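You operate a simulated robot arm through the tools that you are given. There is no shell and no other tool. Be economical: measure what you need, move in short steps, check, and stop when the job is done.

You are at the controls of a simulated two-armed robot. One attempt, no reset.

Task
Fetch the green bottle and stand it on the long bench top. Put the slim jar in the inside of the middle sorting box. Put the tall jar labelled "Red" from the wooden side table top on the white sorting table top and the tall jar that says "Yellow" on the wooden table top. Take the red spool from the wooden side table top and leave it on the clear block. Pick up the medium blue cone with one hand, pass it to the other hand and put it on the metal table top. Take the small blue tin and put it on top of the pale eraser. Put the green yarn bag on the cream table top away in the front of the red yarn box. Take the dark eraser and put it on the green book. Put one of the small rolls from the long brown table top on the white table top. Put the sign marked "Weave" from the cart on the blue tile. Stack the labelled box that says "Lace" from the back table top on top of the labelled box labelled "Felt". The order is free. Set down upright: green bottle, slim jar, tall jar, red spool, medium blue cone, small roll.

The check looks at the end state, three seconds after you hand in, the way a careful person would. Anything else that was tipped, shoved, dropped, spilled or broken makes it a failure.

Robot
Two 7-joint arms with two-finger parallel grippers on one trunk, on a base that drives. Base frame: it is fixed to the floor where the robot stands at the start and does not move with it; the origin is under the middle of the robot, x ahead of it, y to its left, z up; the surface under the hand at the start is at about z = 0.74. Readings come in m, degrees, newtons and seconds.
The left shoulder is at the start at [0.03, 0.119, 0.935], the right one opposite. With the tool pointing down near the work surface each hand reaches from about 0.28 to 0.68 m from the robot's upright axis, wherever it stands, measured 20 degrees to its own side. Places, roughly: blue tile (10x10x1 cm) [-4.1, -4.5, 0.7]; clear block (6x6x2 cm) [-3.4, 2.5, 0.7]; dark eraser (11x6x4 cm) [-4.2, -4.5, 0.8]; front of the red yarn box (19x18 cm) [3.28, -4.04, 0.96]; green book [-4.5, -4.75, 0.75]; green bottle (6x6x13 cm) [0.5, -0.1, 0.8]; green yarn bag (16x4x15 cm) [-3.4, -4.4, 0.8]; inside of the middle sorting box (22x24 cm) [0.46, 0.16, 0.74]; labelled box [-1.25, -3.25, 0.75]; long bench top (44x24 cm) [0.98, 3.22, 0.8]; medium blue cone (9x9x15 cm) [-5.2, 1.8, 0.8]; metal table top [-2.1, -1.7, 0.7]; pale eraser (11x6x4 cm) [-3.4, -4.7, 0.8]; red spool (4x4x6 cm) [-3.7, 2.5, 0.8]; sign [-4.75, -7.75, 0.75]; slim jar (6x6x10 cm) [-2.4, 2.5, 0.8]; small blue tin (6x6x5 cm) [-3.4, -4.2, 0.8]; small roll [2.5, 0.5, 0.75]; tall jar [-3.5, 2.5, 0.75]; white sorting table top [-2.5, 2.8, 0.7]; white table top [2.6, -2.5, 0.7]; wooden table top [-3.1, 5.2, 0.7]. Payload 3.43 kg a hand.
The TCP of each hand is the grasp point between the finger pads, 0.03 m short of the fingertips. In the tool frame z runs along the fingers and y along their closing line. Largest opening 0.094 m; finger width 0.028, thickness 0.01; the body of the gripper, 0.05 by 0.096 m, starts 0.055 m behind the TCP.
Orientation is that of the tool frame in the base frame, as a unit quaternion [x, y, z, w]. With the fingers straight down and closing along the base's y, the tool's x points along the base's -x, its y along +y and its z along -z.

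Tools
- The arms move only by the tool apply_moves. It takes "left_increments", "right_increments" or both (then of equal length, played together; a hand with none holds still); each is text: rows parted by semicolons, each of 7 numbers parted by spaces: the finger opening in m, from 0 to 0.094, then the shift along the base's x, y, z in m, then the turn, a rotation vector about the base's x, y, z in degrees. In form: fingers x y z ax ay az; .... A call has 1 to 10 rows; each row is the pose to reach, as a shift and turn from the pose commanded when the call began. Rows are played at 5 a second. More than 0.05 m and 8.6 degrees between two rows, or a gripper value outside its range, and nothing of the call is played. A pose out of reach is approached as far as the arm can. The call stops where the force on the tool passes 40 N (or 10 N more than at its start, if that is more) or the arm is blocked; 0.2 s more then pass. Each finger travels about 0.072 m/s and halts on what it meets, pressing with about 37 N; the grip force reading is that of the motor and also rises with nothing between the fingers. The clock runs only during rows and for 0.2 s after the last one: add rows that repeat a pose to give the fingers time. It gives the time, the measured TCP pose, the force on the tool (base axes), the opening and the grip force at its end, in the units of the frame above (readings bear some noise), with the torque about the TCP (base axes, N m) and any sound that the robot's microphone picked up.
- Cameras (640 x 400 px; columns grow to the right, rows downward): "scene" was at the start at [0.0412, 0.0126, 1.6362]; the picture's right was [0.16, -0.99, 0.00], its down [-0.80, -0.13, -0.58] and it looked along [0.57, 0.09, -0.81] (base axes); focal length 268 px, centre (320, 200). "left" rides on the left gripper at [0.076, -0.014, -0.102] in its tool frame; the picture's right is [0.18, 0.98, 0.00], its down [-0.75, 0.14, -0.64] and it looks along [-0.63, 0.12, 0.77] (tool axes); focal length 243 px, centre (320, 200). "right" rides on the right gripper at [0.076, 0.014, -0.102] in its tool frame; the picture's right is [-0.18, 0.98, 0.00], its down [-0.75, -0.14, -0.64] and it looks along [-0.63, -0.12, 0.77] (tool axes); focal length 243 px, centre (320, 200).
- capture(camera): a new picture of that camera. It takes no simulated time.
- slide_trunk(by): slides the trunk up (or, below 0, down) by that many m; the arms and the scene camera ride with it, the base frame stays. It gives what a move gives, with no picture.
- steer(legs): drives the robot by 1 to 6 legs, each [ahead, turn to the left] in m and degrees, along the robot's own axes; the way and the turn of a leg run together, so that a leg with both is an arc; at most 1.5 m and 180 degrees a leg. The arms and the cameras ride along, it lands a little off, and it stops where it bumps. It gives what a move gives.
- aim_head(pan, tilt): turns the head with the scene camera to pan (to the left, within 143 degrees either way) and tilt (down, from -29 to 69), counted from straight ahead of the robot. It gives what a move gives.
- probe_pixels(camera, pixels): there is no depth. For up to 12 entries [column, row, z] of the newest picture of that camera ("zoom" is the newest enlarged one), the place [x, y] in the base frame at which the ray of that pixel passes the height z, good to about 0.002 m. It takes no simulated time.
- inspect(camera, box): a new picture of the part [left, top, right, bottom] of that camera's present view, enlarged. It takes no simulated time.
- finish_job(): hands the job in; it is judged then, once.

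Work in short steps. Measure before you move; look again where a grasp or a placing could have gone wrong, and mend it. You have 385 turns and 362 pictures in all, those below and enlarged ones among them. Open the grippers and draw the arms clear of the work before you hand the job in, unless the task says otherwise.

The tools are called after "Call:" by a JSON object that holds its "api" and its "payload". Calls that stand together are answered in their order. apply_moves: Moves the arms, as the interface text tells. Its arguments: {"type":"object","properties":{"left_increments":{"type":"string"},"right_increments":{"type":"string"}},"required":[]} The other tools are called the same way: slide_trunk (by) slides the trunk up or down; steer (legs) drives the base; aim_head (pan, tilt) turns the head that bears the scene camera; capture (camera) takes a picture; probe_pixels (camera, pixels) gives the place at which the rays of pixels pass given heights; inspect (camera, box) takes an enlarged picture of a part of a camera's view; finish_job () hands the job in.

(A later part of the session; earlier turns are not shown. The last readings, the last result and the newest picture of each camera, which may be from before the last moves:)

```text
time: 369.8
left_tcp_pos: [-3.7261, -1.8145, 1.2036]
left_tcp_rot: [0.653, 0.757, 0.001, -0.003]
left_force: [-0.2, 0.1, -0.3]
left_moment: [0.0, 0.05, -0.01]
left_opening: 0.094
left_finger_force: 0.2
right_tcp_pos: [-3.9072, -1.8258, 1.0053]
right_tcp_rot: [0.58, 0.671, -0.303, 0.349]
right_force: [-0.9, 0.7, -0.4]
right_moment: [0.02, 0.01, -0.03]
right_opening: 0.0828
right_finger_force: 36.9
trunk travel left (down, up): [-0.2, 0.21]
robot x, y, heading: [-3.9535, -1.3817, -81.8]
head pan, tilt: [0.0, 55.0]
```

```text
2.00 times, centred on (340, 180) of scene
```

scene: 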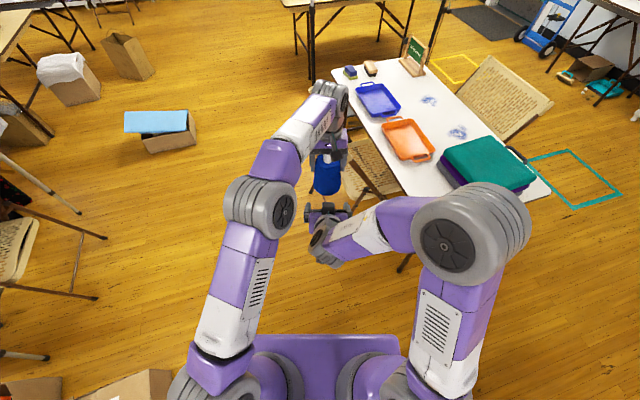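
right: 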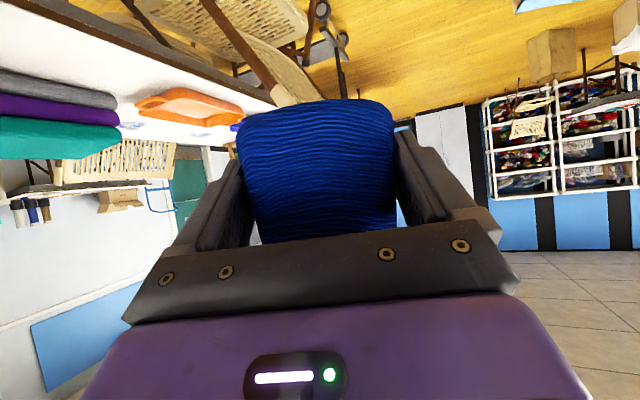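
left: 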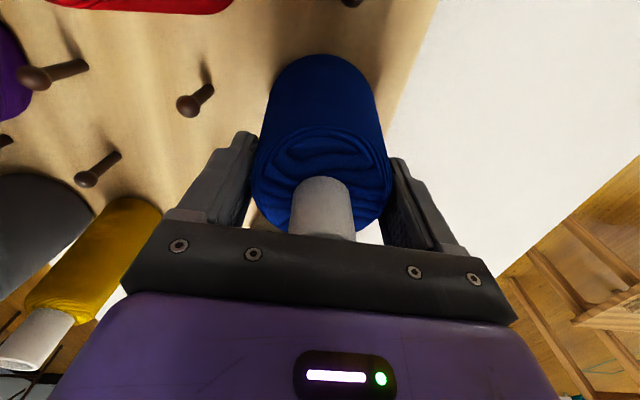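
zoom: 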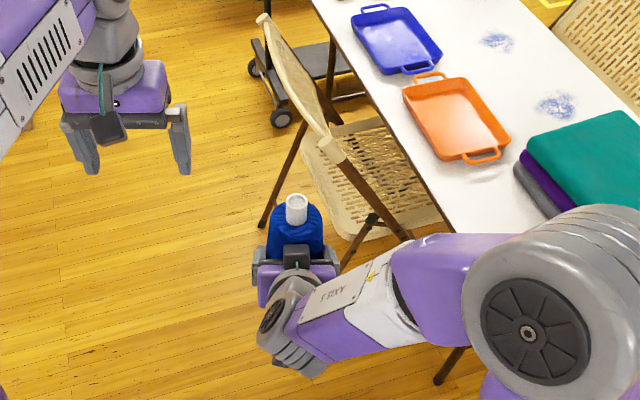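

The hand-over worked; the right hand holds the cone upright. I tuck the left hand and drive round to the metal table's west side.

Call:
{"api": "apply_moves", "payload": {"left_increments": "0.094 0 0.03 -0.02 0 0 0; 0.094 0 0.06 -0.05 0 0 0; 0.094 0 0.09 -0.08 0 0 0; 0.094 0 0.09 -0.08 0 0 0"}}

Call:
{"api": "steer", "payload": {"legs": [[0, 41.7], [0.85, 0], [0, -50], [0.42, 0], [0, 119]]}}

Call:
{"api": "aim_head", "payload": {"pan": 0, "tilt": 40}}

Call:
{"api": "capture", "payload": {"camera": "scene"}}

```text
time: 370.8
left_tcp_pos: [-3.7272, -1.7252, 1.1237]
left_tcp_rot: [0.654, 0.757, 0.001, -0.002]
left_force: [-0.5, 0.6, -0.2]
left_moment: [0.0, -0.02, 0.02]
left_opening: 0.0941
left_finger_force: 0.0
right_tcp_pos: [-3.9093, -1.8267, 1.0058]
right_tcp_rot: [0.58, 0.671, -0.302, 0.348]
right_force: [-0.1, 0.5, -0.1]
right_moment: [0.03, 0.0, 0.02]
right_opening: 0.0826
right_finger_force: 37.0
trunk travel left (down, up): [-0.2, 0.21]
robot x, y, heading: [-3.9572, -1.3825, -81.9]
head pan, tilt: [0.0, 55.0]
```

```text
time: 386.7
left_tcp_pos: [-3.0095, -2.0003, 1.1241]
left_tcp_rot: [-0.247, 0.969, -0.002, -0.001]
left_force: [-0.1, -0.6, 0.8]
left_moment: [0.01, 0.02, -0.01]
left_opening: 0.094
left_finger_force: 0.1
right_tcp_pos: [-2.8504, -2.136, 1.0047]
right_tcp_rot: [-0.218, 0.86, 0.113, 0.447]
right_force: [0.6, -0.4, 0.3]
right_moment: [0.02, 0.03, 0.02]
right_opening: 0.0826
right_finger_force: 36.7
trunk travel left (down, up): [-0.2, 0.21]
robot x, y, heading: [-3.255, -2.3331, 28.7]
head pan, tilt: [0.0, 55.0]
```

```text
time: 387.5
left_tcp_pos: [-3.0096, -2.0014, 1.1246]
left_tcp_rot: [-0.245, 0.969, -0.002, -0.002]
left_force: [-0.2, -0.2, -0.9]
left_moment: [0.02, -0.01, 0.01]
left_opening: 0.0941
left_finger_force: 0.2
right_tcp_pos: [-2.8504, -2.1372, 1.0063]
right_tcp_rot: [-0.218, 0.86, 0.112, 0.447]
right_force: [-0.3, -0.3, -0.4]
right_moment: [-0.04, -0.02, -0.03]
right_opening: 0.0825
right_finger_force: 37.0
trunk travel left (down, up): [-0.2, 0.21]
robot x, y, heading: [-3.2547, -2.3304, 28.6]
head pan, tilt: [0.0, 40.0]
```

```text
244 pictures are left
```

scene: 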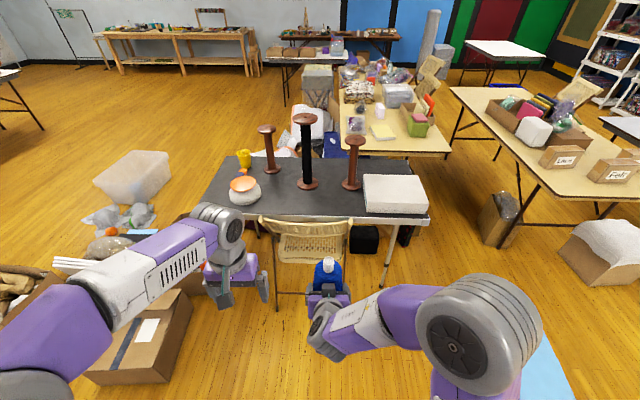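

I measure the free strip, chair back and spools.

Call:
{"api": "inspect", "payload": {"camera": "scene", "box": [190, 110, 440, 270]}}

Call:
{"api": "probe_pixels", "payload": {"camera": "scene", "pixels": [[260, 218, 0.8], [352, 222, 0.8], [270, 212, 0.735], [360, 214, 0.735], [200, 208, 0.735], [428, 218, 0.735], [285, 202, 0.735], [333, 203, 0.735], [243, 198, 0.745], [307, 187, 0.74], [352, 187, 0.74], [366, 207, 0.745]]}}

```text
2.50 times, centred on (315, 190) of scene
```

zoom: 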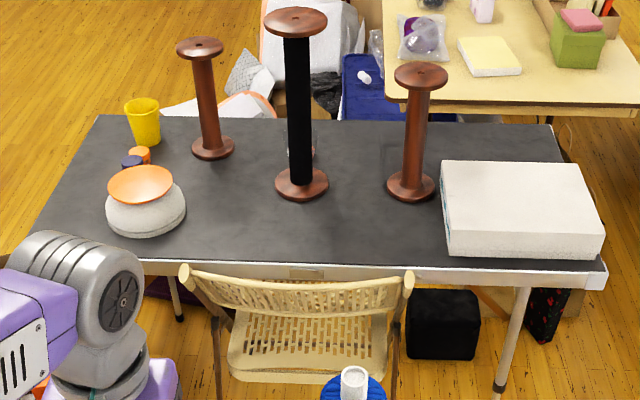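

```text
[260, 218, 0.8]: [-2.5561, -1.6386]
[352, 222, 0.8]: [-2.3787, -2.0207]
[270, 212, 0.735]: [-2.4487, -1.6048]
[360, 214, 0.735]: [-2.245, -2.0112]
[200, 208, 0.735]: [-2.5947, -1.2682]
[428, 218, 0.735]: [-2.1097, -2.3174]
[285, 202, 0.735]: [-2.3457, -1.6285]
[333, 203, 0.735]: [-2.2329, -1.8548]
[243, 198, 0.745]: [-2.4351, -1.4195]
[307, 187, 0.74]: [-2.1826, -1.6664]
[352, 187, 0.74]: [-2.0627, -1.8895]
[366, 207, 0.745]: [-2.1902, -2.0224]
```

Spot P1 ≈(-2.233,-1.855), 15 cm inside the edge, is free. The chair back (0.8 high) is just outside the edge; the pitched hand passes above it. I drive to about (-2.75,-2.11).

Call:
{"api": "steer", "payload": {"legs": [[0, -5], [0.555, 0], [0, 5.5]]}}

Call:
{"api": "aim_head", "payload": {"pan": 0, "tilt": 55}}

Call:
{"api": "capture", "payload": {"camera": "scene"}}

```text
time: 391.7
left_tcp_pos: [-2.4946, -1.7804, 1.1241]
left_tcp_rot: [-0.247, 0.969, -0.001, -0.002]
left_force: [-0.5, 0.2, -0.1]
left_moment: [-0.03, 0.01, 0.02]
left_opening: 0.0941
left_finger_force: 0.0
right_tcp_pos: [-2.3347, -1.9156, 1.0054]
right_tcp_rot: [-0.217, 0.86, 0.112, 0.448]
right_force: [-0.7, -0.4, 1.0]
right_moment: [-0.03, 0.02, -0.01]
right_opening: 0.0822
right_finger_force: 36.9
trunk travel left (down, up): [-0.2, 0.21]
robot x, y, heading: [-2.7412, -2.1139, 28.2]
head pan, tilt: [0.0, 40.0]
```

```text
time: 392.5
left_tcp_pos: [-2.4928, -1.7816, 1.1248]
left_tcp_rot: [-0.246, 0.969, -0.001, -0.002]
left_force: [0.2, -0.1, 0.3]
left_moment: [0.01, -0.02, 0.02]
left_opening: 0.0941
left_finger_force: 0.2
right_tcp_pos: [-2.3363, -1.917, 1.0053]
right_tcp_rot: [-0.218, 0.86, 0.113, 0.447]
right_force: [-0.1, -0.7, -0.9]
right_moment: [0.01, 0.02, 0.01]
right_opening: 0.0824
right_finger_force: 36.9
trunk travel left (down, up): [-0.2, 0.21]
robot x, y, heading: [-2.737, -2.1111, 28.3]
head pan, tilt: [0.0, 55.0]
```

```text
242 pictures are left
```

scene: 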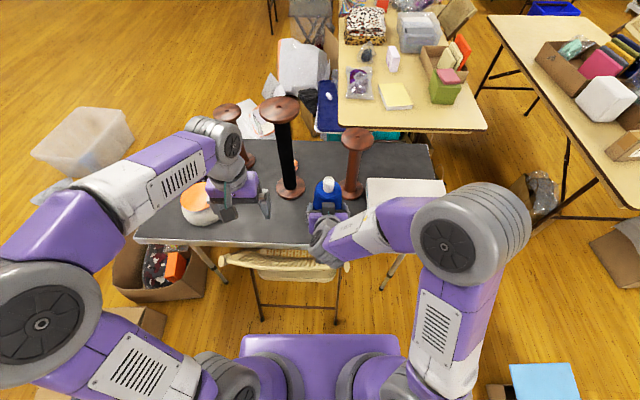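

Call:
{"api": "probe_pixels", "payload": {"camera": "scene", "pixels": [[290, 192, 0.74], [351, 192, 0.74], [367, 215, 0.745], [367, 190, 0.78], [300, 246, 0.735], [290, 262, 0.8], [310, 220, 0.735]]}}

Call:
{"api": "inspect", "payload": {"camera": "scene", "box": [220, 100, 420, 280]}}

```text
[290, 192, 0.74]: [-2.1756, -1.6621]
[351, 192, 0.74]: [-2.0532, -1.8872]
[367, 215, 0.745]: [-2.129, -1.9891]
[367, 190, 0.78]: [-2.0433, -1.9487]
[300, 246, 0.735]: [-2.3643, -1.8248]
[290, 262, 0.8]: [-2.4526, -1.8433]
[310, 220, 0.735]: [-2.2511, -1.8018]
```

```text
2.22 times, centred on (320, 190) of scene
```

zoom: 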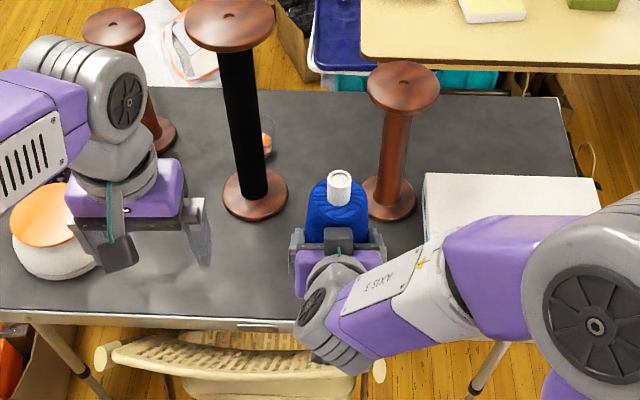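

I move the cone above (-2.24,-1.815) at height, then lower to 0.81 and look.

Call:
{"api": "apply_moves", "payload": {"right_increments": "0.06 0.03 0.033 0 0 0 0; 0.06 0.06 0.066 0 0 0 0; 0.06 0.086 0.096 0 0 0 0; 0.06 0.086 0.096 -0.045 0 0 0; 0.06 0.086 0.096 -0.09 0 0 0; 0.06 0.086 0.096 -0.13 0 0 0; 0.06 0.086 0.096 -0.165 0 0 0; 0.06 0.086 0.096 -0.165 0 0 0"}}

Call:
{"api": "inspect", "payload": {"camera": "scene", "box": [220, 100, 420, 280]}}

Call:
{"api": "capture", "payload": {"camera": "right"}}

```text
time: 394.3
left_tcp_pos: [-2.4945, -1.7824, 1.1244]
left_tcp_rot: [-0.246, 0.969, -0.001, -0.001]
left_force: [-0.1, -0.2, -0.7]
left_moment: [0.0, 0.0, -0.03]
left_opening: 0.0941
left_finger_force: 0.1
right_tcp_pos: [-2.2498, -1.819, 0.8409]
right_tcp_rot: [-0.218, 0.86, 0.113, 0.448]
right_force: [-0.6, 0.4, 0.0]
right_moment: [-0.01, 0.05, -0.03]
right_opening: 0.0825
right_finger_force: 37.4
trunk travel left (down, up): [-0.2, 0.21]
robot x, y, heading: [-2.7368, -2.1156, 28.5]
head pan, tilt: [0.0, 55.0]
```

```text
2.22 times, centred on (320, 190) of scene
```

zoom: 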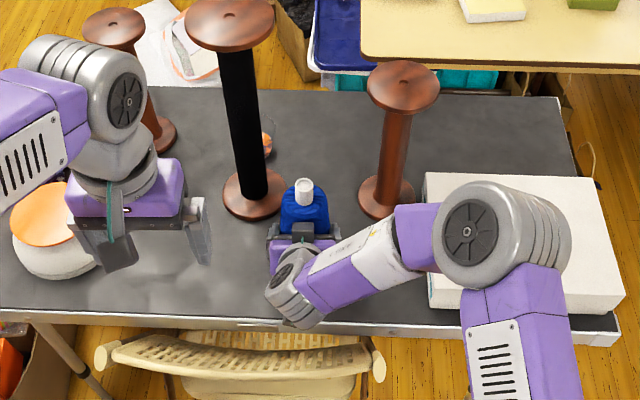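

```text
239 pictures are left
```

right: 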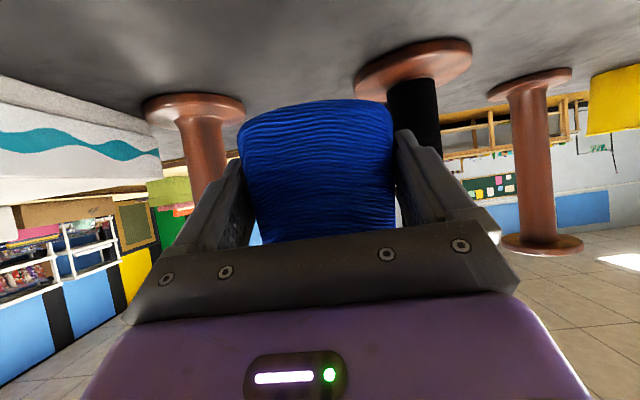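

The elbow hovers over the white box, so I lower in small steps and watch.

Call:
{"api": "apply_moves", "payload": {"right_increments": "0.06 0 0 -0.015 0 0 0; 0.06 0 0 -0.03 0 0 0; 0.06 0 0 -0.045 0 0 0; 0.06 0 0 -0.045 0 0 0"}}

Call:
{"api": "capture", "payload": {"camera": "scene"}}

Call:
{"api": "capture", "payload": {"camera": "left"}}

```text
time: 395.3
left_tcp_pos: [-2.4932, -1.7816, 1.1245]
left_tcp_rot: [-0.246, 0.969, -0.001, -0.002]
left_force: [0.5, 0.0, -0.6]
left_moment: [-0.05, 0.01, -0.01]
left_opening: 0.0938
left_finger_force: 0.0
right_tcp_pos: [-2.2484, -1.8203, 0.7943]
right_tcp_rot: [-0.217, 0.86, 0.112, 0.447]
right_force: [0.1, 0.3, 0.0]
right_moment: [0.02, 0.01, 0.01]
right_opening: 0.0825
right_finger_force: 37.5
trunk travel left (down, up): [-0.2, 0.21]
robot x, y, heading: [-2.7394, -2.1097, 28.8]
head pan, tilt: [0.0, 55.0]
```

```text
238 pictures are left
```

scene: 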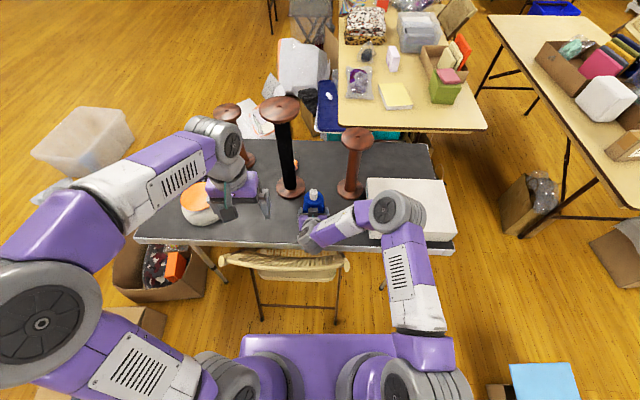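

```text
237 pictures are left
```

left: 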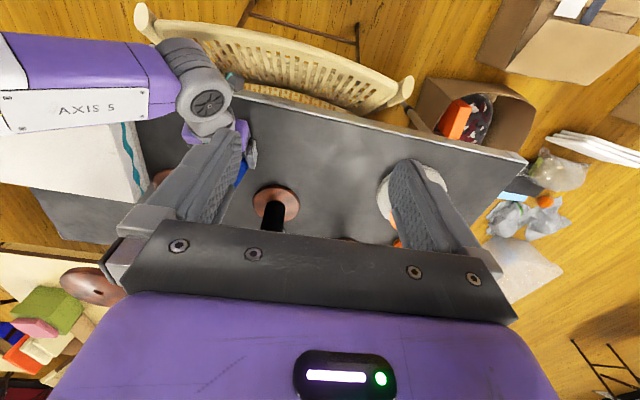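

Call:
{"api": "inspect", "payload": {"camera": "scene", "box": [340, 160, 480, 270]}}

Call:
{"api": "inspect", "payload": {"camera": "left", "box": [0, 20, 260, 220]}}

```text
3.64 times, centred on (410, 215) of scene
```

zoom: 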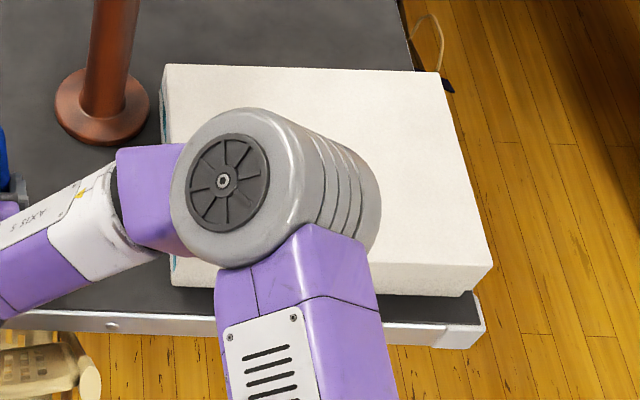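

```text
2.00 times, centred on (130, 120) of left
```

zoom: 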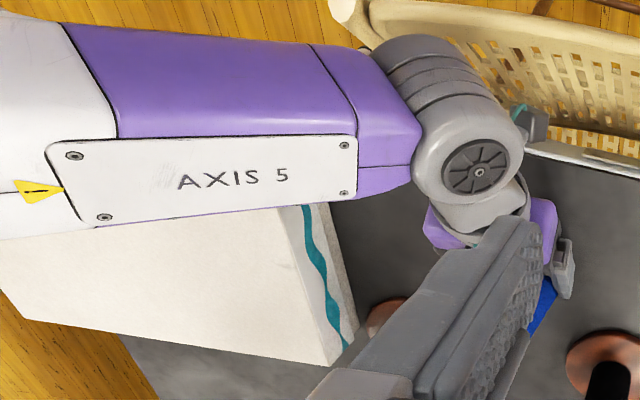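

The forearm looks roughly level with the shoulder, above the box. I lower the last millimetres to contact.

Call:
{"api": "apply_moves", "payload": {"right_increments": "0.06 0 0 -0.005 0 0 0; 0.06 0 0 -0.009 0 0 0; 0.06 0 0 -0.012 0 0 0; 0.06 0 0 -0.015 0 0 0; 0.06 0 0 -0.015 0 0 0"}}

```text
time: 396.5
left_tcp_pos: [-2.4942, -1.7806, 1.1252]
left_tcp_rot: [-0.246, 0.969, -0.001, -0.002]
left_force: [0.0, -0.2, -0.3]
left_moment: [0.0, -0.02, -0.04]
left_opening: 0.0938
left_finger_force: 0.1
right_tcp_pos: [-2.2496, -1.8205, 0.7803]
right_tcp_rot: [-0.217, 0.86, 0.112, 0.448]
right_force: [1.2, 0.6, -0.1]
right_moment: [-0.01, 0.02, 0.04]
right_opening: 0.0825
right_finger_force: 36.3
trunk travel left (down, up): [-0.2, 0.21]
robot x, y, heading: [-2.7394, -2.1098, 28.3]
head pan, tilt: [0.0, 55.0]
```

Call:
{"api": "apply_moves", "payload": {"right_increments": "0.06 0 0 -0.003 0 0 0; 0.06 0 0 -0.006 0 0 0; 0.06 0 0 -0.009 0 0 0; 0.06 0 0 -0.012 0 0 0; 0.06 0 0 -0.012 0 0 0"}}

Call:
{"api": "capture", "payload": {"camera": "right"}}

```text
time: 397.7
left_tcp_pos: [-2.4936, -1.7811, 1.1246]
left_tcp_rot: [-0.246, 0.969, -0.002, -0.001]
left_force: [0.5, -0.1, 0.1]
left_moment: [0.01, -0.01, 0.01]
left_opening: 0.0939
left_finger_force: 0.0
right_tcp_pos: [-2.2489, -1.8197, 0.7693]
right_tcp_rot: [-0.219, 0.86, 0.114, 0.447]
right_force: [0.0, -0.3, 0.7]
right_moment: [0.01, 0.03, 0.02]
right_opening: 0.0824
right_finger_force: 37.2
trunk travel left (down, up): [-0.2, 0.21]
robot x, y, heading: [-2.7365, -2.115, 28.9]
head pan, tilt: [0.0, 55.0]
```

```text
234 pictures are left
```

right: 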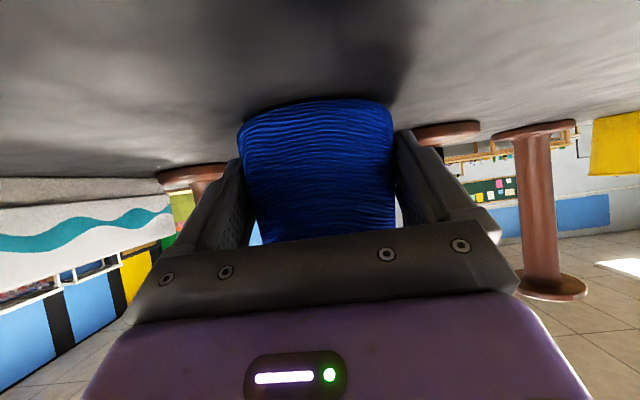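

Call:
{"api": "apply_moves", "payload": {"right_increments": "0.06 0 0 -0.002 0 0 0; 0.06 0 0 -0.004 0 0 0; 0.06 0 0 -0.006 0 0 0; 0.06 0 0 -0.008 0 0 0; 0.06 0 0 -0.008 0 0 0"}}

Call:
{"api": "capture", "payload": {"camera": "right"}}

Call:
{"api": "inspect", "payload": {"camera": "scene", "box": [250, 150, 370, 270]}}

```text
time: 398.7
left_tcp_pos: [-2.4948, -1.7812, 1.1245]
left_tcp_rot: [-0.245, 0.969, 0.0, -0.002]
left_force: [0.6, 0.6, -0.5]
left_moment: [-0.03, 0.03, -0.02]
left_opening: 0.0937
left_finger_force: 0.0
right_tcp_pos: [-2.246, -1.8173, 0.768]
right_tcp_rot: [-0.216, 0.856, 0.114, 0.455]
right_force: [-4.1, -1.4, 15.0]
right_moment: [-0.62, 0.15, -0.15]
right_opening: 0.0826
right_finger_force: 36.8
trunk travel left (down, up): [-0.2, 0.21]
robot x, y, heading: [-2.7417, -2.1154, 28.2]
head pan, tilt: [0.0, 55.0]
stopped in row 4 (right hand): the force on the tool passed its limit at 43 N (the readings are from after the stop); the commanded pose is now the measured one
```

```text
233 pictures are left
```

right: 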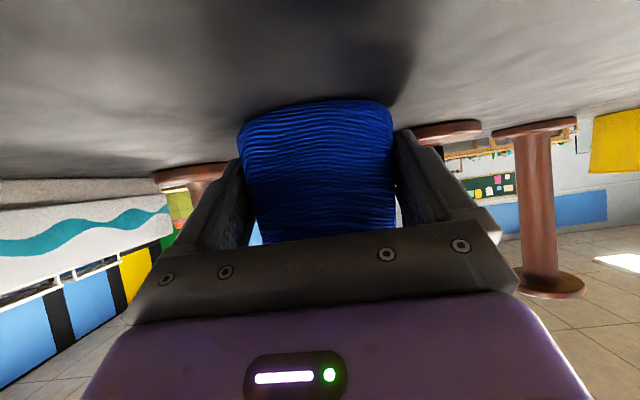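

```text
3.33 times, centred on (310, 210) of scene
```

zoom: 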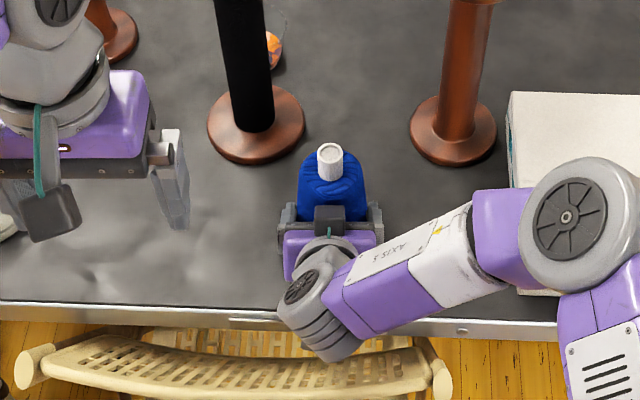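

Contact (15 N). I open the right hand fully, pause, and lift almost straight up to stay clear of the chair back.

Call:
{"api": "apply_moves", "payload": {"right_increments": "0.085 0 0 0.001 0 0 0; 0.094 0 0 0.001 0 0 0; 0.094 0 0 0.001 0 0 0; 0.094 -0.004 -0.002 0.006 0 0 0; 0.094 -0.008 -0.004 0.03 0 0 0; 0.094 -0.008 -0.004 0.06 0 0 0; 0.094 -0.012 -0.006 0.1 0 0 0; 0.094 -0.02 -0.012 0.14 0 0 0; 0.094 -0.04 -0.022 0.18 0 0 0; 0.094 -0.06 -0.032 0.22 0 0 0"}}

Call:
{"api": "inspect", "payload": {"camera": "scene", "box": [220, 130, 400, 280]}}

Call:
{"api": "capture", "payload": {"camera": "right"}}

```text
time: 400.9
left_tcp_pos: [-2.4941, -1.7818, 1.1246]
left_tcp_rot: [-0.246, 0.969, -0.001, -0.001]
left_force: [0.3, -0.8, -0.5]
left_moment: [0.0, -0.01, 0.02]
left_opening: 0.094
left_finger_force: 0.2
right_tcp_pos: [-2.3088, -1.8516, 0.9813]
right_tcp_rot: [-0.218, 0.857, 0.114, 0.452]
right_force: [-0.1, -0.5, -0.3]
right_moment: [0.01, 0.02, 0.01]
right_opening: 0.094
right_finger_force: 0.0
trunk travel left (down, up): [-0.2, 0.21]
robot x, y, heading: [-2.7416, -2.1124, 28.5]
head pan, tilt: [0.0, 55.0]
```

```text
2.67 times, centred on (310, 205) of scene
```

zoom: 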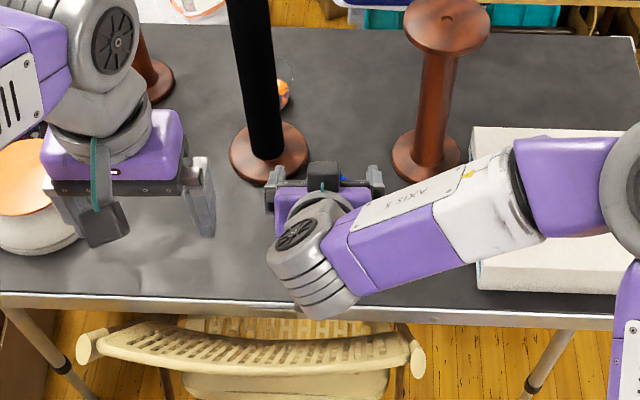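

```text
230 pictures are left
```

right: 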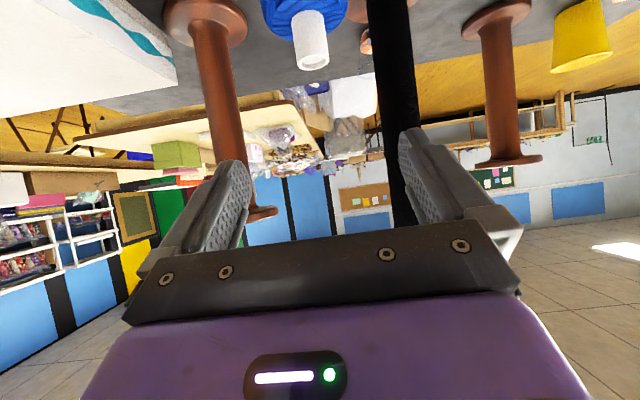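

The cone stands on the metal table. I retract the right hand and turn it back to pointing down.

Call:
{"api": "apply_moves", "payload": {"right_increments": "0.094 -0.02 -0.011 0.02 0 0 0; 0.094 -0.04 -0.022 0.04 -3.7 6.9 0; 0.094 -0.06 -0.033 0.04 -7.5 13.8 0; 0.094 -0.08 -0.044 0.04 -11.2 20.7 0; 0.094 -0.095 -0.052 0.04 -14.9 27.6 0; 0.094 -0.1056 -0.057 0.04 -18.7 34.6 0; 0.094 -0.1056 -0.057 0.04 -22.4 41.5 0; 0.094 -0.1056 -0.057 0.04 -26.3 48.6 0; 0.094 -0.1056 -0.057 0.04 -26.3 48.6 0"}}

Call:
{"api": "aim_head", "payload": {"pan": -30, "tilt": 35}}

Call:
{"api": "capture", "payload": {"camera": "scene"}}

```text
time: 402.9
left_tcp_pos: [-2.494, -1.7811, 1.1252]
left_tcp_rot: [-0.247, 0.969, -0.002, -0.001]
left_force: [-1.0, 0.1, -0.4]
left_moment: [-0.01, 0.01, 0.0]
left_opening: 0.094
left_finger_force: 0.1
right_tcp_pos: [-2.4146, -1.9078, 1.0252]
right_tcp_rot: [-0.246, 0.969, 0.001, 0.002]
right_force: [-0.4, 0.9, 0.4]
right_moment: [-0.01, -0.01, -0.02]
right_opening: 0.0943
right_finger_force: 0.1
trunk travel left (down, up): [-0.2, 0.21]
robot x, y, heading: [-2.742, -2.1115, 28.3]
head pan, tilt: [0.0, 55.0]
```

```text
time: 403.8
left_tcp_pos: [-2.4942, -1.7812, 1.1252]
left_tcp_rot: [-0.245, 0.969, -0.002, -0.001]
left_force: [-0.3, 0.7, 0.3]
left_moment: [-0.03, 0.01, 0.02]
left_opening: 0.0939
left_finger_force: 0.0
right_tcp_pos: [-2.4146, -1.9084, 1.0255]
right_tcp_rot: [-0.246, 0.969, 0.0, 0.003]
right_force: [0.0, 0.6, 0.4]
right_moment: [0.07, 0.0, 0.03]
right_opening: 0.0941
right_finger_force: 0.0
trunk travel left (down, up): [-0.2, 0.21]
robot x, y, heading: [-2.7428, -2.114, 28.2]
head pan, tilt: [-30.0, 35.0]
```

```text
229 pictures are left
```

scene: 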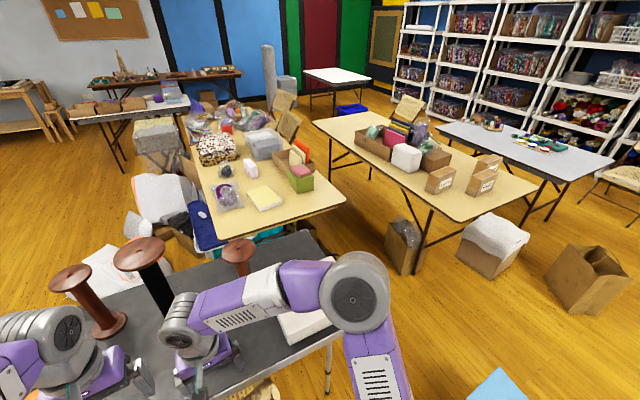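

I back away from here virtually and zoom at the labelled boxes on the back table.

Call:
{"api": "inspect", "payload": {"camera": "scene", "box": [340, 110, 540, 240]}}

Call:
{"api": "probe_pixels", "payload": {"camera": "scene", "pixels": [[313, 122, 0.735], [433, 209, 0.735], [537, 188, 0.735], [440, 195, 0.735], [480, 198, 0.735], [488, 178, 0.735], [402, 275, 0.0], [500, 278, 0.0], [420, 275, 0.0], [360, 236, 0.0]]}}

```text
3.08 times, centred on (440, 175) of scene
```

zoom: 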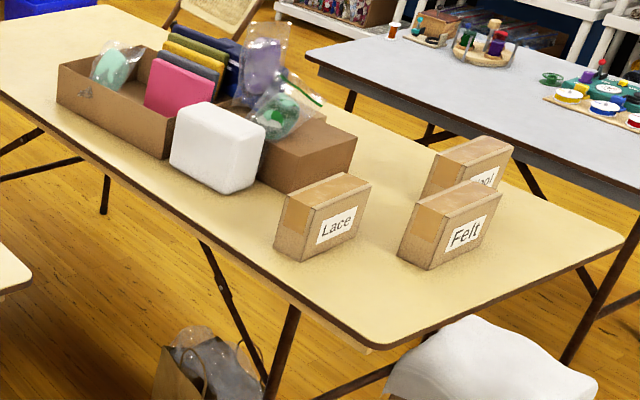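

```text
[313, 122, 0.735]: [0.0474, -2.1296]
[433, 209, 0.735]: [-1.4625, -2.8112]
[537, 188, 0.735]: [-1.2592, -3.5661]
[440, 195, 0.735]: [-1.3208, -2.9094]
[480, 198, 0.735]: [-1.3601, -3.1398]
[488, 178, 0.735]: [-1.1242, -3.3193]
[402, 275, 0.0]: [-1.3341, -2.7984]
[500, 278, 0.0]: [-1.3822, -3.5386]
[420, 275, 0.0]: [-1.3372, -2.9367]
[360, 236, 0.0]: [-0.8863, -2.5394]
```

I measure the floor objects around the table's west end and the neighbouring corners.

Call:
{"api": "probe_pixels", "payload": {"camera": "scene", "pixels": [[458, 262, 0.0], [490, 278, 0.0], [529, 255, 0.0], [546, 285, 0.0], [583, 314, 0.0], [628, 295, 0.0], [385, 262, 0.0], [411, 272, 0.0], [345, 203, 0.735], [232, 241, 0.735], [323, 400, 0.0], [498, 370, 0.15]]}}

Call:
{"api": "aim_head", "payload": {"pan": -60, "tilt": 45}}

Call:
{"api": "capture", "payload": {"camera": "scene"}}

```text
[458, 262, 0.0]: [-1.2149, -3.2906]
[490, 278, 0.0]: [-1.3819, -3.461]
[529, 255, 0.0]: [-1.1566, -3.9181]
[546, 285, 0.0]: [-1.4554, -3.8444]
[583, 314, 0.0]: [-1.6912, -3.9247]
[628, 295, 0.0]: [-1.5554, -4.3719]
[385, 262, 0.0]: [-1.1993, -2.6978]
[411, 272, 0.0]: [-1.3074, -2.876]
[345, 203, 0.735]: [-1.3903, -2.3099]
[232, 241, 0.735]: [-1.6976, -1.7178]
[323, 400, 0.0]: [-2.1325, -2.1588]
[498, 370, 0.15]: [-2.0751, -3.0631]
```

```text
time: 404.8
left_tcp_pos: [-2.4926, -1.7812, 1.1237]
left_tcp_rot: [-0.246, 0.969, 0.0, -0.001]
left_force: [-0.3, -0.5, 0.3]
left_moment: [0.01, -0.01, 0.06]
left_opening: 0.0941
left_finger_force: 0.0
right_tcp_pos: [-2.4148, -1.9086, 1.0245]
right_tcp_rot: [-0.246, 0.969, 0.0, 0.003]
right_force: [-0.2, 0.5, 0.3]
right_moment: [0.01, 0.05, -0.01]
right_opening: 0.0941
right_finger_force: 0.0
trunk travel left (down, up): [-0.2, 0.21]
robot x, y, heading: [-2.7402, -2.1121, 28.6]
head pan, tilt: [-60.0, 45.0]
```

```text
227 pictures are left
```

scene: 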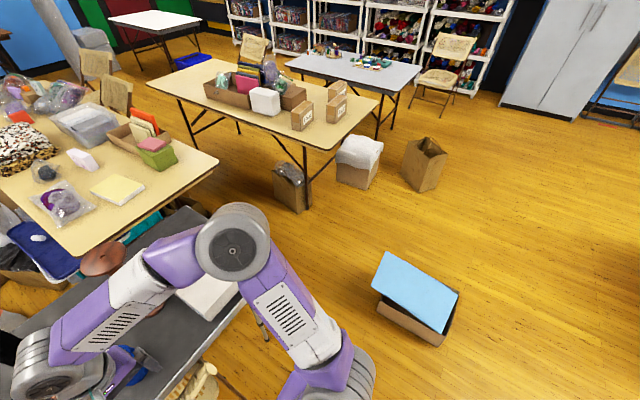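

Call:
{"api": "probe_pixels", "payload": {"camera": "scene", "pixels": [[378, 308, 0.0], [437, 346, 0.0], [458, 292, 0.15], [388, 252, 0.15], [337, 180, 0.0], [372, 188, 0.0], [320, 150, 0.735], [378, 101, 0.735], [303, 130, 0.735], [335, 122, 0.735], [308, 208, 0.0], [145, 75, 0.735]]}}

Call:
{"api": "inspect", "payload": {"camera": "scene", "box": [240, 60, 400, 220]}}

```text
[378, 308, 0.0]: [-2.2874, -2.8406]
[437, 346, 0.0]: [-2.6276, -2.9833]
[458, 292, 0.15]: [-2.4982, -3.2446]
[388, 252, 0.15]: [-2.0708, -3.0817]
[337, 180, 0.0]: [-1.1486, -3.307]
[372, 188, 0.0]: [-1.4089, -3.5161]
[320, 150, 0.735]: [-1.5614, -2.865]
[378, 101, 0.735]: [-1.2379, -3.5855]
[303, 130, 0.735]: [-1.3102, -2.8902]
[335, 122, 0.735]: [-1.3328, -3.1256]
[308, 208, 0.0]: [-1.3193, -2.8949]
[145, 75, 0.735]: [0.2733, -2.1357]
```

```text
2.50 times, centred on (320, 140) of scene
```

zoom: 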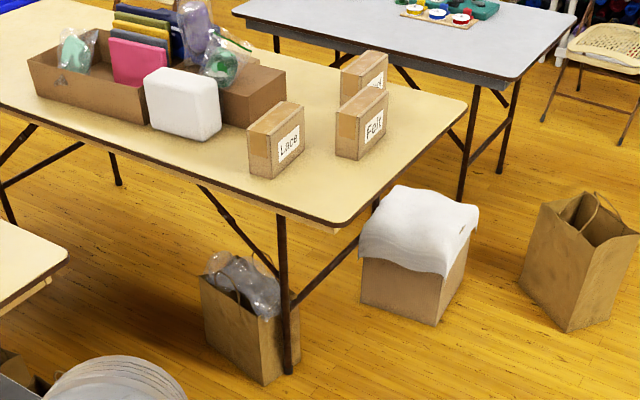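

The safest approach to the labelled boxes is from the south-west, standing near (-1.77,-3.33). I back off from the metal table, turn south and look at the way.

Call:
{"api": "steer", "payload": {"legs": [[-0.35, 0], [0, -118]]}}

Call:
{"api": "aim_head", "payload": {"pan": 25, "tilt": 38}}

Call:
{"api": "capture", "payload": {"camera": "scene"}}

```text
time: 412.0
left_tcp_pos: [-2.8781, -2.6547, 1.1248]
left_tcp_rot: [0.708, 0.706, 0.001, -0.002]
left_force: [0.5, 0.1, 0.2]
left_moment: [-0.02, 0.0, 0.02]
left_opening: 0.0942
left_finger_force: 0.1
right_tcp_pos: [-3.028, -2.6643, 1.025]
right_tcp_rot: [0.709, 0.706, -0.002, 0.002]
right_force: [-0.5, 0.2, -0.9]
right_moment: [0.02, -0.01, -0.03]
right_opening: 0.0938
right_finger_force: 0.1
trunk travel left (down, up): [-0.2, 0.21]
robot x, y, heading: [-3.0499, -2.2815, -90.6]
head pan, tilt: [-60.0, 45.0]
```

```text
time: 413.6
left_tcp_pos: [-2.8774, -2.6551, 1.1234]
left_tcp_rot: [0.709, 0.706, 0.0, -0.002]
left_force: [0.1, 0.2, -0.2]
left_moment: [-0.01, -0.01, 0.03]
left_opening: 0.0941
left_finger_force: 0.0
right_tcp_pos: [-3.028, -2.6647, 1.0249]
right_tcp_rot: [0.708, 0.706, -0.002, 0.002]
right_force: [-0.5, -0.2, 0.3]
right_moment: [0.02, 0.0, 0.0]
right_opening: 0.094
right_finger_force: 0.0
trunk travel left (down, up): [-0.2, 0.21]
robot x, y, heading: [-3.0516, -2.2823, -90.0]
head pan, tilt: [25.0, 38.0]
```

```text
225 pictures are left
```

scene: 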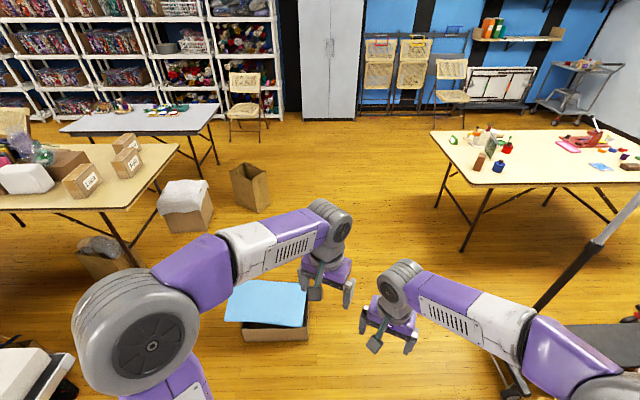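

Call:
{"api": "probe_pixels", "payload": {"camera": "scene", "pixels": [[463, 252, 0.0], [437, 207, 0.0], [431, 132, 0.735], [485, 188, 0.735], [240, 340, 0.0], [310, 338, 0.0], [308, 282, 0.15], [225, 318, 0.15], [236, 280, 0.15], [268, 212, 0.0], [240, 205, 0.0], [205, 232, 0.0]]}}

```text
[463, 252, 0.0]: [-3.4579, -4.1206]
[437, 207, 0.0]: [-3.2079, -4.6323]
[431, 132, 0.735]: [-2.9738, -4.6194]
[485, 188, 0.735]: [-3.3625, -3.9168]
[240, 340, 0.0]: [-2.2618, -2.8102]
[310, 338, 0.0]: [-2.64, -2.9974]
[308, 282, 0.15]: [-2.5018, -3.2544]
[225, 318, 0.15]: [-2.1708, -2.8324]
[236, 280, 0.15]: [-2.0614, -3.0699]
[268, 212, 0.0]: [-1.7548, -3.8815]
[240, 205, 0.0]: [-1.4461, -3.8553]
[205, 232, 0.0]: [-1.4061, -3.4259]
```

The way is clear. I drive down, east, and then north-east toward the boxes, stopping 15 cm early.

Call:
{"api": "steer", "payload": {"legs": [[1.3, 0], [0, 83], [0.8, 0], [0, 43], [0.45, 0]]}}

Call:
{"api": "aim_head", "payload": {"pan": 0, "tilt": 52}}

Call:
{"api": "capture", "payload": {"camera": "scene"}}

```text
time: 431.7
left_tcp_pos: [-1.7136, -3.097, 1.1248]
left_tcp_rot: [-0.292, 0.956, -0.001, -0.001]
left_force: [-0.2, -0.1, -0.4]
left_moment: [0.0, 0.02, -0.06]
left_opening: 0.0939
left_finger_force: 0.1
right_tcp_pos: [-1.6204, -3.2158, 1.0253]
right_tcp_rot: [-0.293, 0.956, 0.001, 0.002]
right_force: [-0.2, -0.5, -0.6]
right_moment: [-0.01, 0.01, -0.02]
right_opening: 0.0939
right_finger_force: 0.0
trunk travel left (down, up): [-0.2, 0.21]
robot x, y, heading: [-1.9267, -3.4524, 33.9]
head pan, tilt: [25.0, 38.0]
```

```text
time: 432.6
left_tcp_pos: [-1.7135, -3.0977, 1.1251]
left_tcp_rot: [-0.292, 0.956, -0.001, -0.001]
left_force: [0.3, -0.2, -0.3]
left_moment: [0.0, 0.01, 0.0]
left_opening: 0.0941
left_finger_force: 0.1
right_tcp_pos: [-1.6221, -3.2154, 1.0251]
right_tcp_rot: [-0.292, 0.956, 0.001, 0.003]
right_force: [-0.8, 0.3, 0.1]
right_moment: [-0.01, -0.03, 0.02]
right_opening: 0.0942
right_finger_force: 0.0
trunk travel left (down, up): [-0.2, 0.21]
robot x, y, heading: [-1.9283, -3.4523, 34.1]
head pan, tilt: [0.0, 52.0]
```

```text
224 pictures are left
```

scene: 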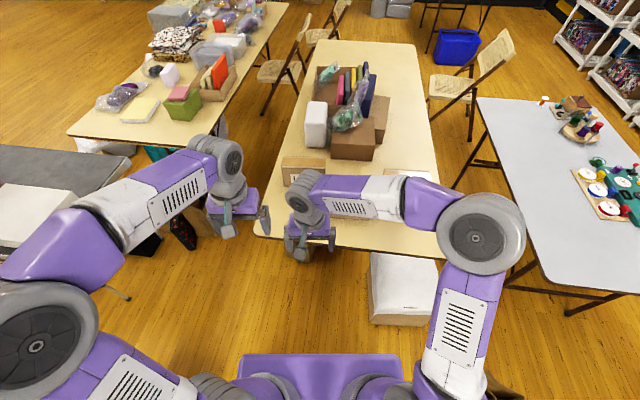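

I move the right hand aside to see the boxes.

Call:
{"api": "apply_moves", "payload": {"right_increments": "0.094 0.02 -0.035 0 0 0 0; 0.094 0.04 -0.07 0 0 0 0; 0.094 0.06 -0.11 0 0 0 0; 0.094 0.07 -0.15 0 0 0 0; 0.094 0.07 -0.15 0 0 0 0"}}

Call:
{"api": "capture", "payload": {"camera": "scene"}}

Call:
{"api": "capture", "payload": {"camera": "left"}}

```text
time: 433.8
left_tcp_pos: [-1.7122, -3.0974, 1.1247]
left_tcp_rot: [-0.293, 0.956, -0.001, -0.001]
left_force: [-0.6, -0.1, -0.9]
left_moment: [0.0, 0.0, 0.01]
left_opening: 0.0938
left_finger_force: 0.1
right_tcp_pos: [-1.5507, -3.3659, 1.0279]
right_tcp_rot: [-0.293, 0.956, 0.001, 0.003]
right_force: [0.2, 0.1, 0.4]
right_moment: [0.02, 0.01, 0.05]
right_opening: 0.0939
right_finger_force: 0.0
trunk travel left (down, up): [-0.2, 0.21]
robot x, y, heading: [-1.9264, -3.4508, 33.7]
head pan, tilt: [0.0, 52.0]
```

```text
223 pictures are left
```

scene: 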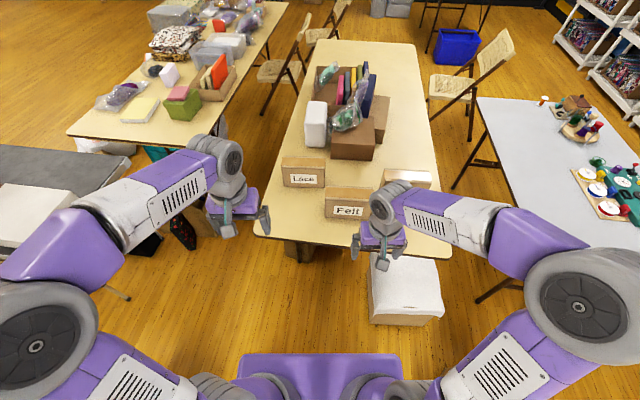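

```text
222 pictures are left
```

left: 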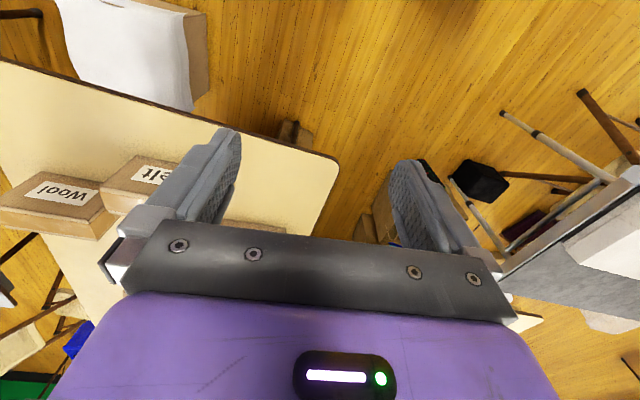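

Call:
{"api": "inspect", "payload": {"camera": "scene", "box": [250, 140, 450, 270]}}

```text
3.08 times, centred on (350, 205) of scene
```

zoom: 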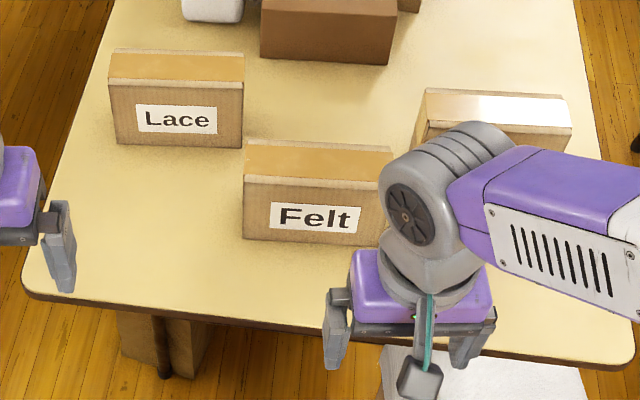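

Call:
{"api": "probe_pixels", "payload": {"camera": "zoom", "pixels": [[117, 143, 0.735], [240, 147, 0.735], [108, 84, 0.82], [243, 90, 0.82], [108, 84, 0.85], [243, 90, 0.85], [113, 50, 0.84], [243, 56, 0.84], [243, 237, 0.735], [244, 180, 0.84], [393, 190, 0.84], [246, 140, 0.84]]}}

```text
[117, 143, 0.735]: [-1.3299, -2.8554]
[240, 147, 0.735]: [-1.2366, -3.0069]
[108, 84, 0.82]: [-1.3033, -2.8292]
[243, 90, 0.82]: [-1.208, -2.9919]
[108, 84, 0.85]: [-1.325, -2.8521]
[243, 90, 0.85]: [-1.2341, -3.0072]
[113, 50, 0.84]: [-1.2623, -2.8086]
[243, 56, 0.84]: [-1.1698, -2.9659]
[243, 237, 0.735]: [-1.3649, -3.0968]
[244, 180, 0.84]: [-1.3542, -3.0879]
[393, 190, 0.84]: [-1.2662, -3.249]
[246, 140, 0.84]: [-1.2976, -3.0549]
```

Boxes measure about 18×6.6×11.7 cm; Lace centre (-1.252,-2.913), Felt centre (-1.289,-3.160). I drive 0.23 m closer, keeping slightly left of the covered box on the floor, and raise the trunk 0.1 m.

Call:
{"api": "steer", "payload": {"legs": [[0, 4], [0.23, 0], [0, -5]]}}

Call:
{"api": "slide_trunk", "payload": {"by": 0.1}}

Call:
{"api": "capture", "payload": {"camera": "scene"}}

```text
time: 436.5
left_tcp_pos: [-1.5259, -2.957, 1.1249]
left_tcp_rot: [-0.287, 0.958, 0.0, -0.001]
left_force: [-0.5, -0.6, -0.3]
left_moment: [0.0, 0.03, -0.01]
left_opening: 0.0941
left_finger_force: 0.0
right_tcp_pos: [-1.3673, -3.2286, 1.0287]
right_tcp_rot: [-0.287, 0.958, 0.001, 0.002]
right_force: [-0.2, -0.8, 0.0]
right_moment: [-0.02, -0.02, 0.01]
right_opening: 0.094
right_finger_force: 0.1
trunk travel left (down, up): [-0.2, 0.21]
robot x, y, heading: [-1.744, -3.3113, 33.1]
head pan, tilt: [0.0, 52.0]
```

```text
time: 437.8
left_tcp_pos: [-1.5255, -2.9589, 1.2243]
left_tcp_rot: [-0.286, 0.958, 0.0, -0.002]
left_force: [1.1, -0.2, -0.7]
left_moment: [0.01, 0.01, 0.02]
left_opening: 0.0941
left_finger_force: 0.0
right_tcp_pos: [-1.3668, -3.2289, 1.127]
right_tcp_rot: [-0.286, 0.958, 0.0, 0.002]
right_force: [-1.0, 0.0, -1.1]
right_moment: [-0.03, 0.0, 0.04]
right_opening: 0.0938
right_finger_force: 0.0
trunk travel left (down, up): [-0.3, 0.11]
robot x, y, heading: [-1.7442, -3.3041, 33.1]
head pan, tilt: [0.0, 52.0]
```

```text
220 pictures are left
```

scene: 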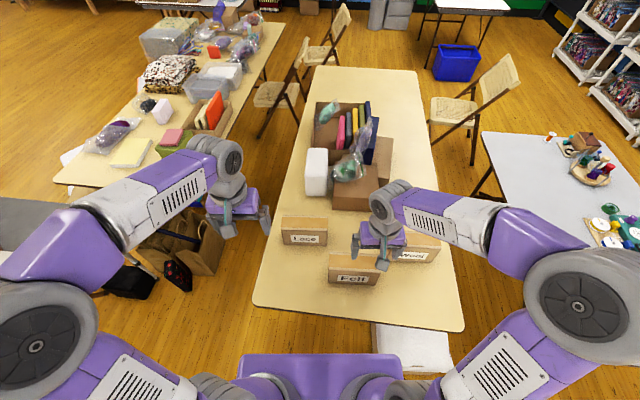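

I yaw the left hand by about -92° in two calls while moving it toward a hover above the Lace box.

Call:
{"api": "apply_moves", "payload": {"left_increments": "0.094 0.01 0 -0.01 0 0 -8.5; 0.094 0.02 0 -0.02 0 0 -17; 0.094 0.03 0 -0.03 0 0 -25.5; 0.094 0.04 0 -0.05 0 0 -34; 0.094 0.05 0 -0.07 0 0 -42.5; 0.094 0.065 0.002 -0.09 0 0 -51; 0.094 0.08 0.004 -0.11 0 0 -59.5; 0.094 0.095 0.006 -0.13 0 0 -68; 0.094 0.11 0.008 -0.145 0 0 -76.5; 0.094 0.125 0.009 -0.155 0 0 -85"}}

Call:
{"api": "capture", "payload": {"camera": "scene"}}

```text
time: 440.0
left_tcp_pos: [-1.3991, -2.9467, 1.0711]
left_tcp_rot: [0.437, 0.899, 0.0, -0.002]
left_force: [-0.6, -0.6, 0.0]
left_moment: [-0.01, 0.02, 0.0]
left_opening: 0.094
left_finger_force: 0.1
right_tcp_pos: [-1.3664, -3.2287, 1.1271]
right_tcp_rot: [-0.287, 0.958, 0.001, 0.003]
right_force: [-0.7, -0.2, -0.2]
right_moment: [0.0, 0.01, -0.04]
right_opening: 0.0939
right_finger_force: 0.0
trunk travel left (down, up): [-0.3, 0.11]
robot x, y, heading: [-1.7457, -3.3081, 33.1]
head pan, tilt: [0.0, 52.0]
```

```text
219 pictures are left
```

scene: 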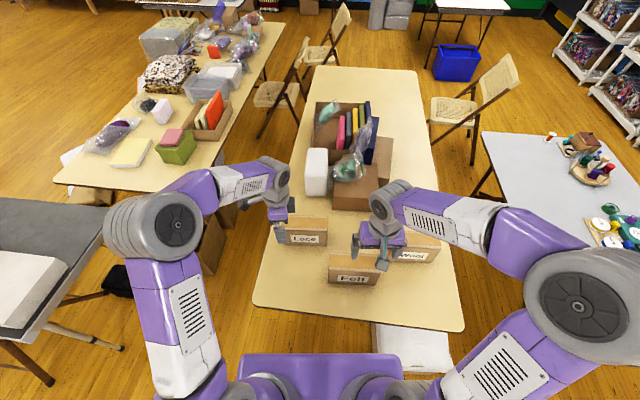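

I park the right hand farther right and bring the left hand over the Lace box at z≈0.95.

Call:
{"api": "apply_moves", "payload": {"left_increments": "0.094 0.04 0.009 0 0 0 -6.7; 0.094 0.08 0.018 0 0 0 -6.7; 0.094 0.12 0.027 0 0 0 -6.7; 0.094 0.148 0.034 -0.03 0 0 -6.7; 0.094 0.148 0.034 -0.07 0 0 -6.7; 0.094 0.148 0.034 -0.12 0 0 -6.7; 0.094 0.148 0.034 -0.12 0 0 -6.7", "right_increments": "0.094 0.003 -0.03 0 0 0 0; 0.094 0.006 -0.06 0 0 0 0; 0.094 0.01 -0.1 0 0 0 0; 0.094 0.015 -0.133 0 0 0 0; 0.094 0.015 -0.133 0 0 0 0; 0.094 0.015 -0.133 0 0 0 0; 0.094 0.015 -0.133 0 0 0 0"}}

Call:
{"api": "capture", "payload": {"camera": "left"}}

Call:
{"api": "inspect", "payload": {"camera": "scene", "box": [240, 160, 480, 340]}}

```text
time: 441.6
left_tcp_pos: [-1.2536, -2.914, 0.9508]
left_tcp_rot: [0.488, 0.873, 0.001, -0.001]
left_force: [-0.2, -0.6, 0.8]
left_moment: [0.03, -0.06, 0.02]
left_opening: 0.0937
left_finger_force: 0.1
right_tcp_pos: [-1.3518, -3.3619, 1.1262]
right_tcp_rot: [-0.286, 0.958, 0.001, 0.003]
right_force: [-0.8, 1.0, -0.6]
right_moment: [-0.02, 0.01, -0.02]
right_opening: 0.0941
right_finger_force: 0.1
trunk travel left (down, up): [-0.3, 0.11]
robot x, y, heading: [-1.7446, -3.3071, 33.2]
head pan, tilt: [0.0, 52.0]
```

```text
218 pictures are left
```

left: 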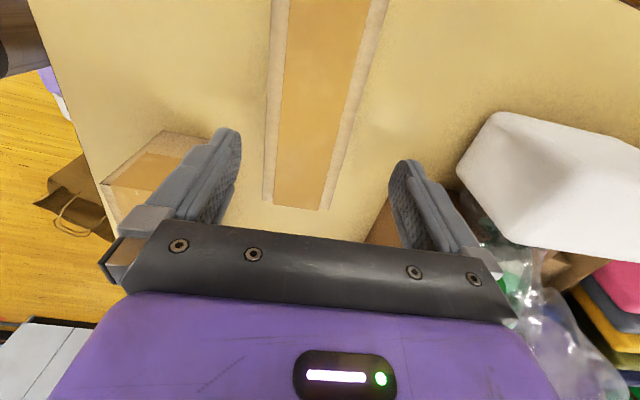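

```text
2.22 times, centred on (360, 250) of scene
```

zoom: 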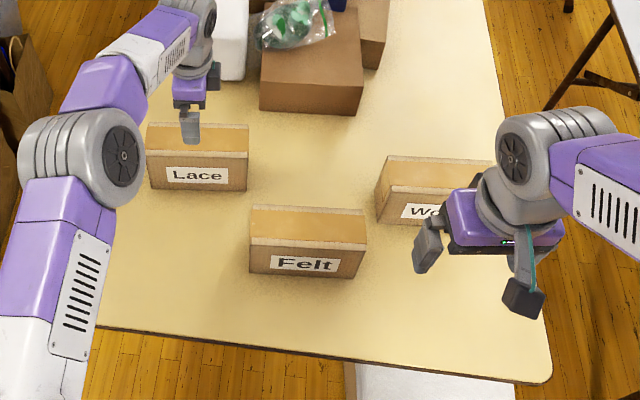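

Call:
{"api": "probe_pixels", "payload": {"camera": "left", "pixels": [[264, 196, 0.852], [331, 205, 0.852], [271, 0, 0.852], [388, 0, 0.852], [273, 150, 0.852], [342, 150, 0.852]]}}

Call:
{"api": "probe_pixels", "payload": {"camera": "zoom", "pixels": [[147, 153, 0.852], [248, 157, 0.852], [249, 126, 0.852], [250, 240, 0.852], [365, 248, 0.852], [252, 205, 0.852], [366, 211, 0.852], [250, 272, 0.735], [360, 279, 0.735]]}}

```text
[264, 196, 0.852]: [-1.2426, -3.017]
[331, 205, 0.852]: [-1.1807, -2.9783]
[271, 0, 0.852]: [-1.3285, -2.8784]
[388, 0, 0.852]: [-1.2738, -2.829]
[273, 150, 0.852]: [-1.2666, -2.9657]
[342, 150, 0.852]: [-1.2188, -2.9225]
```

```text
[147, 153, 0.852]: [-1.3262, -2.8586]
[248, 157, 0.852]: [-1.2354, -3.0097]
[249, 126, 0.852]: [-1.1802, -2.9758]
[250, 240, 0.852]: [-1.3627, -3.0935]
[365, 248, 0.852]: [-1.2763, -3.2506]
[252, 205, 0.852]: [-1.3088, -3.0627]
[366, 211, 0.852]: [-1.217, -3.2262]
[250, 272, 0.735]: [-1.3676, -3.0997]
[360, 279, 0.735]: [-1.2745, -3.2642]
```

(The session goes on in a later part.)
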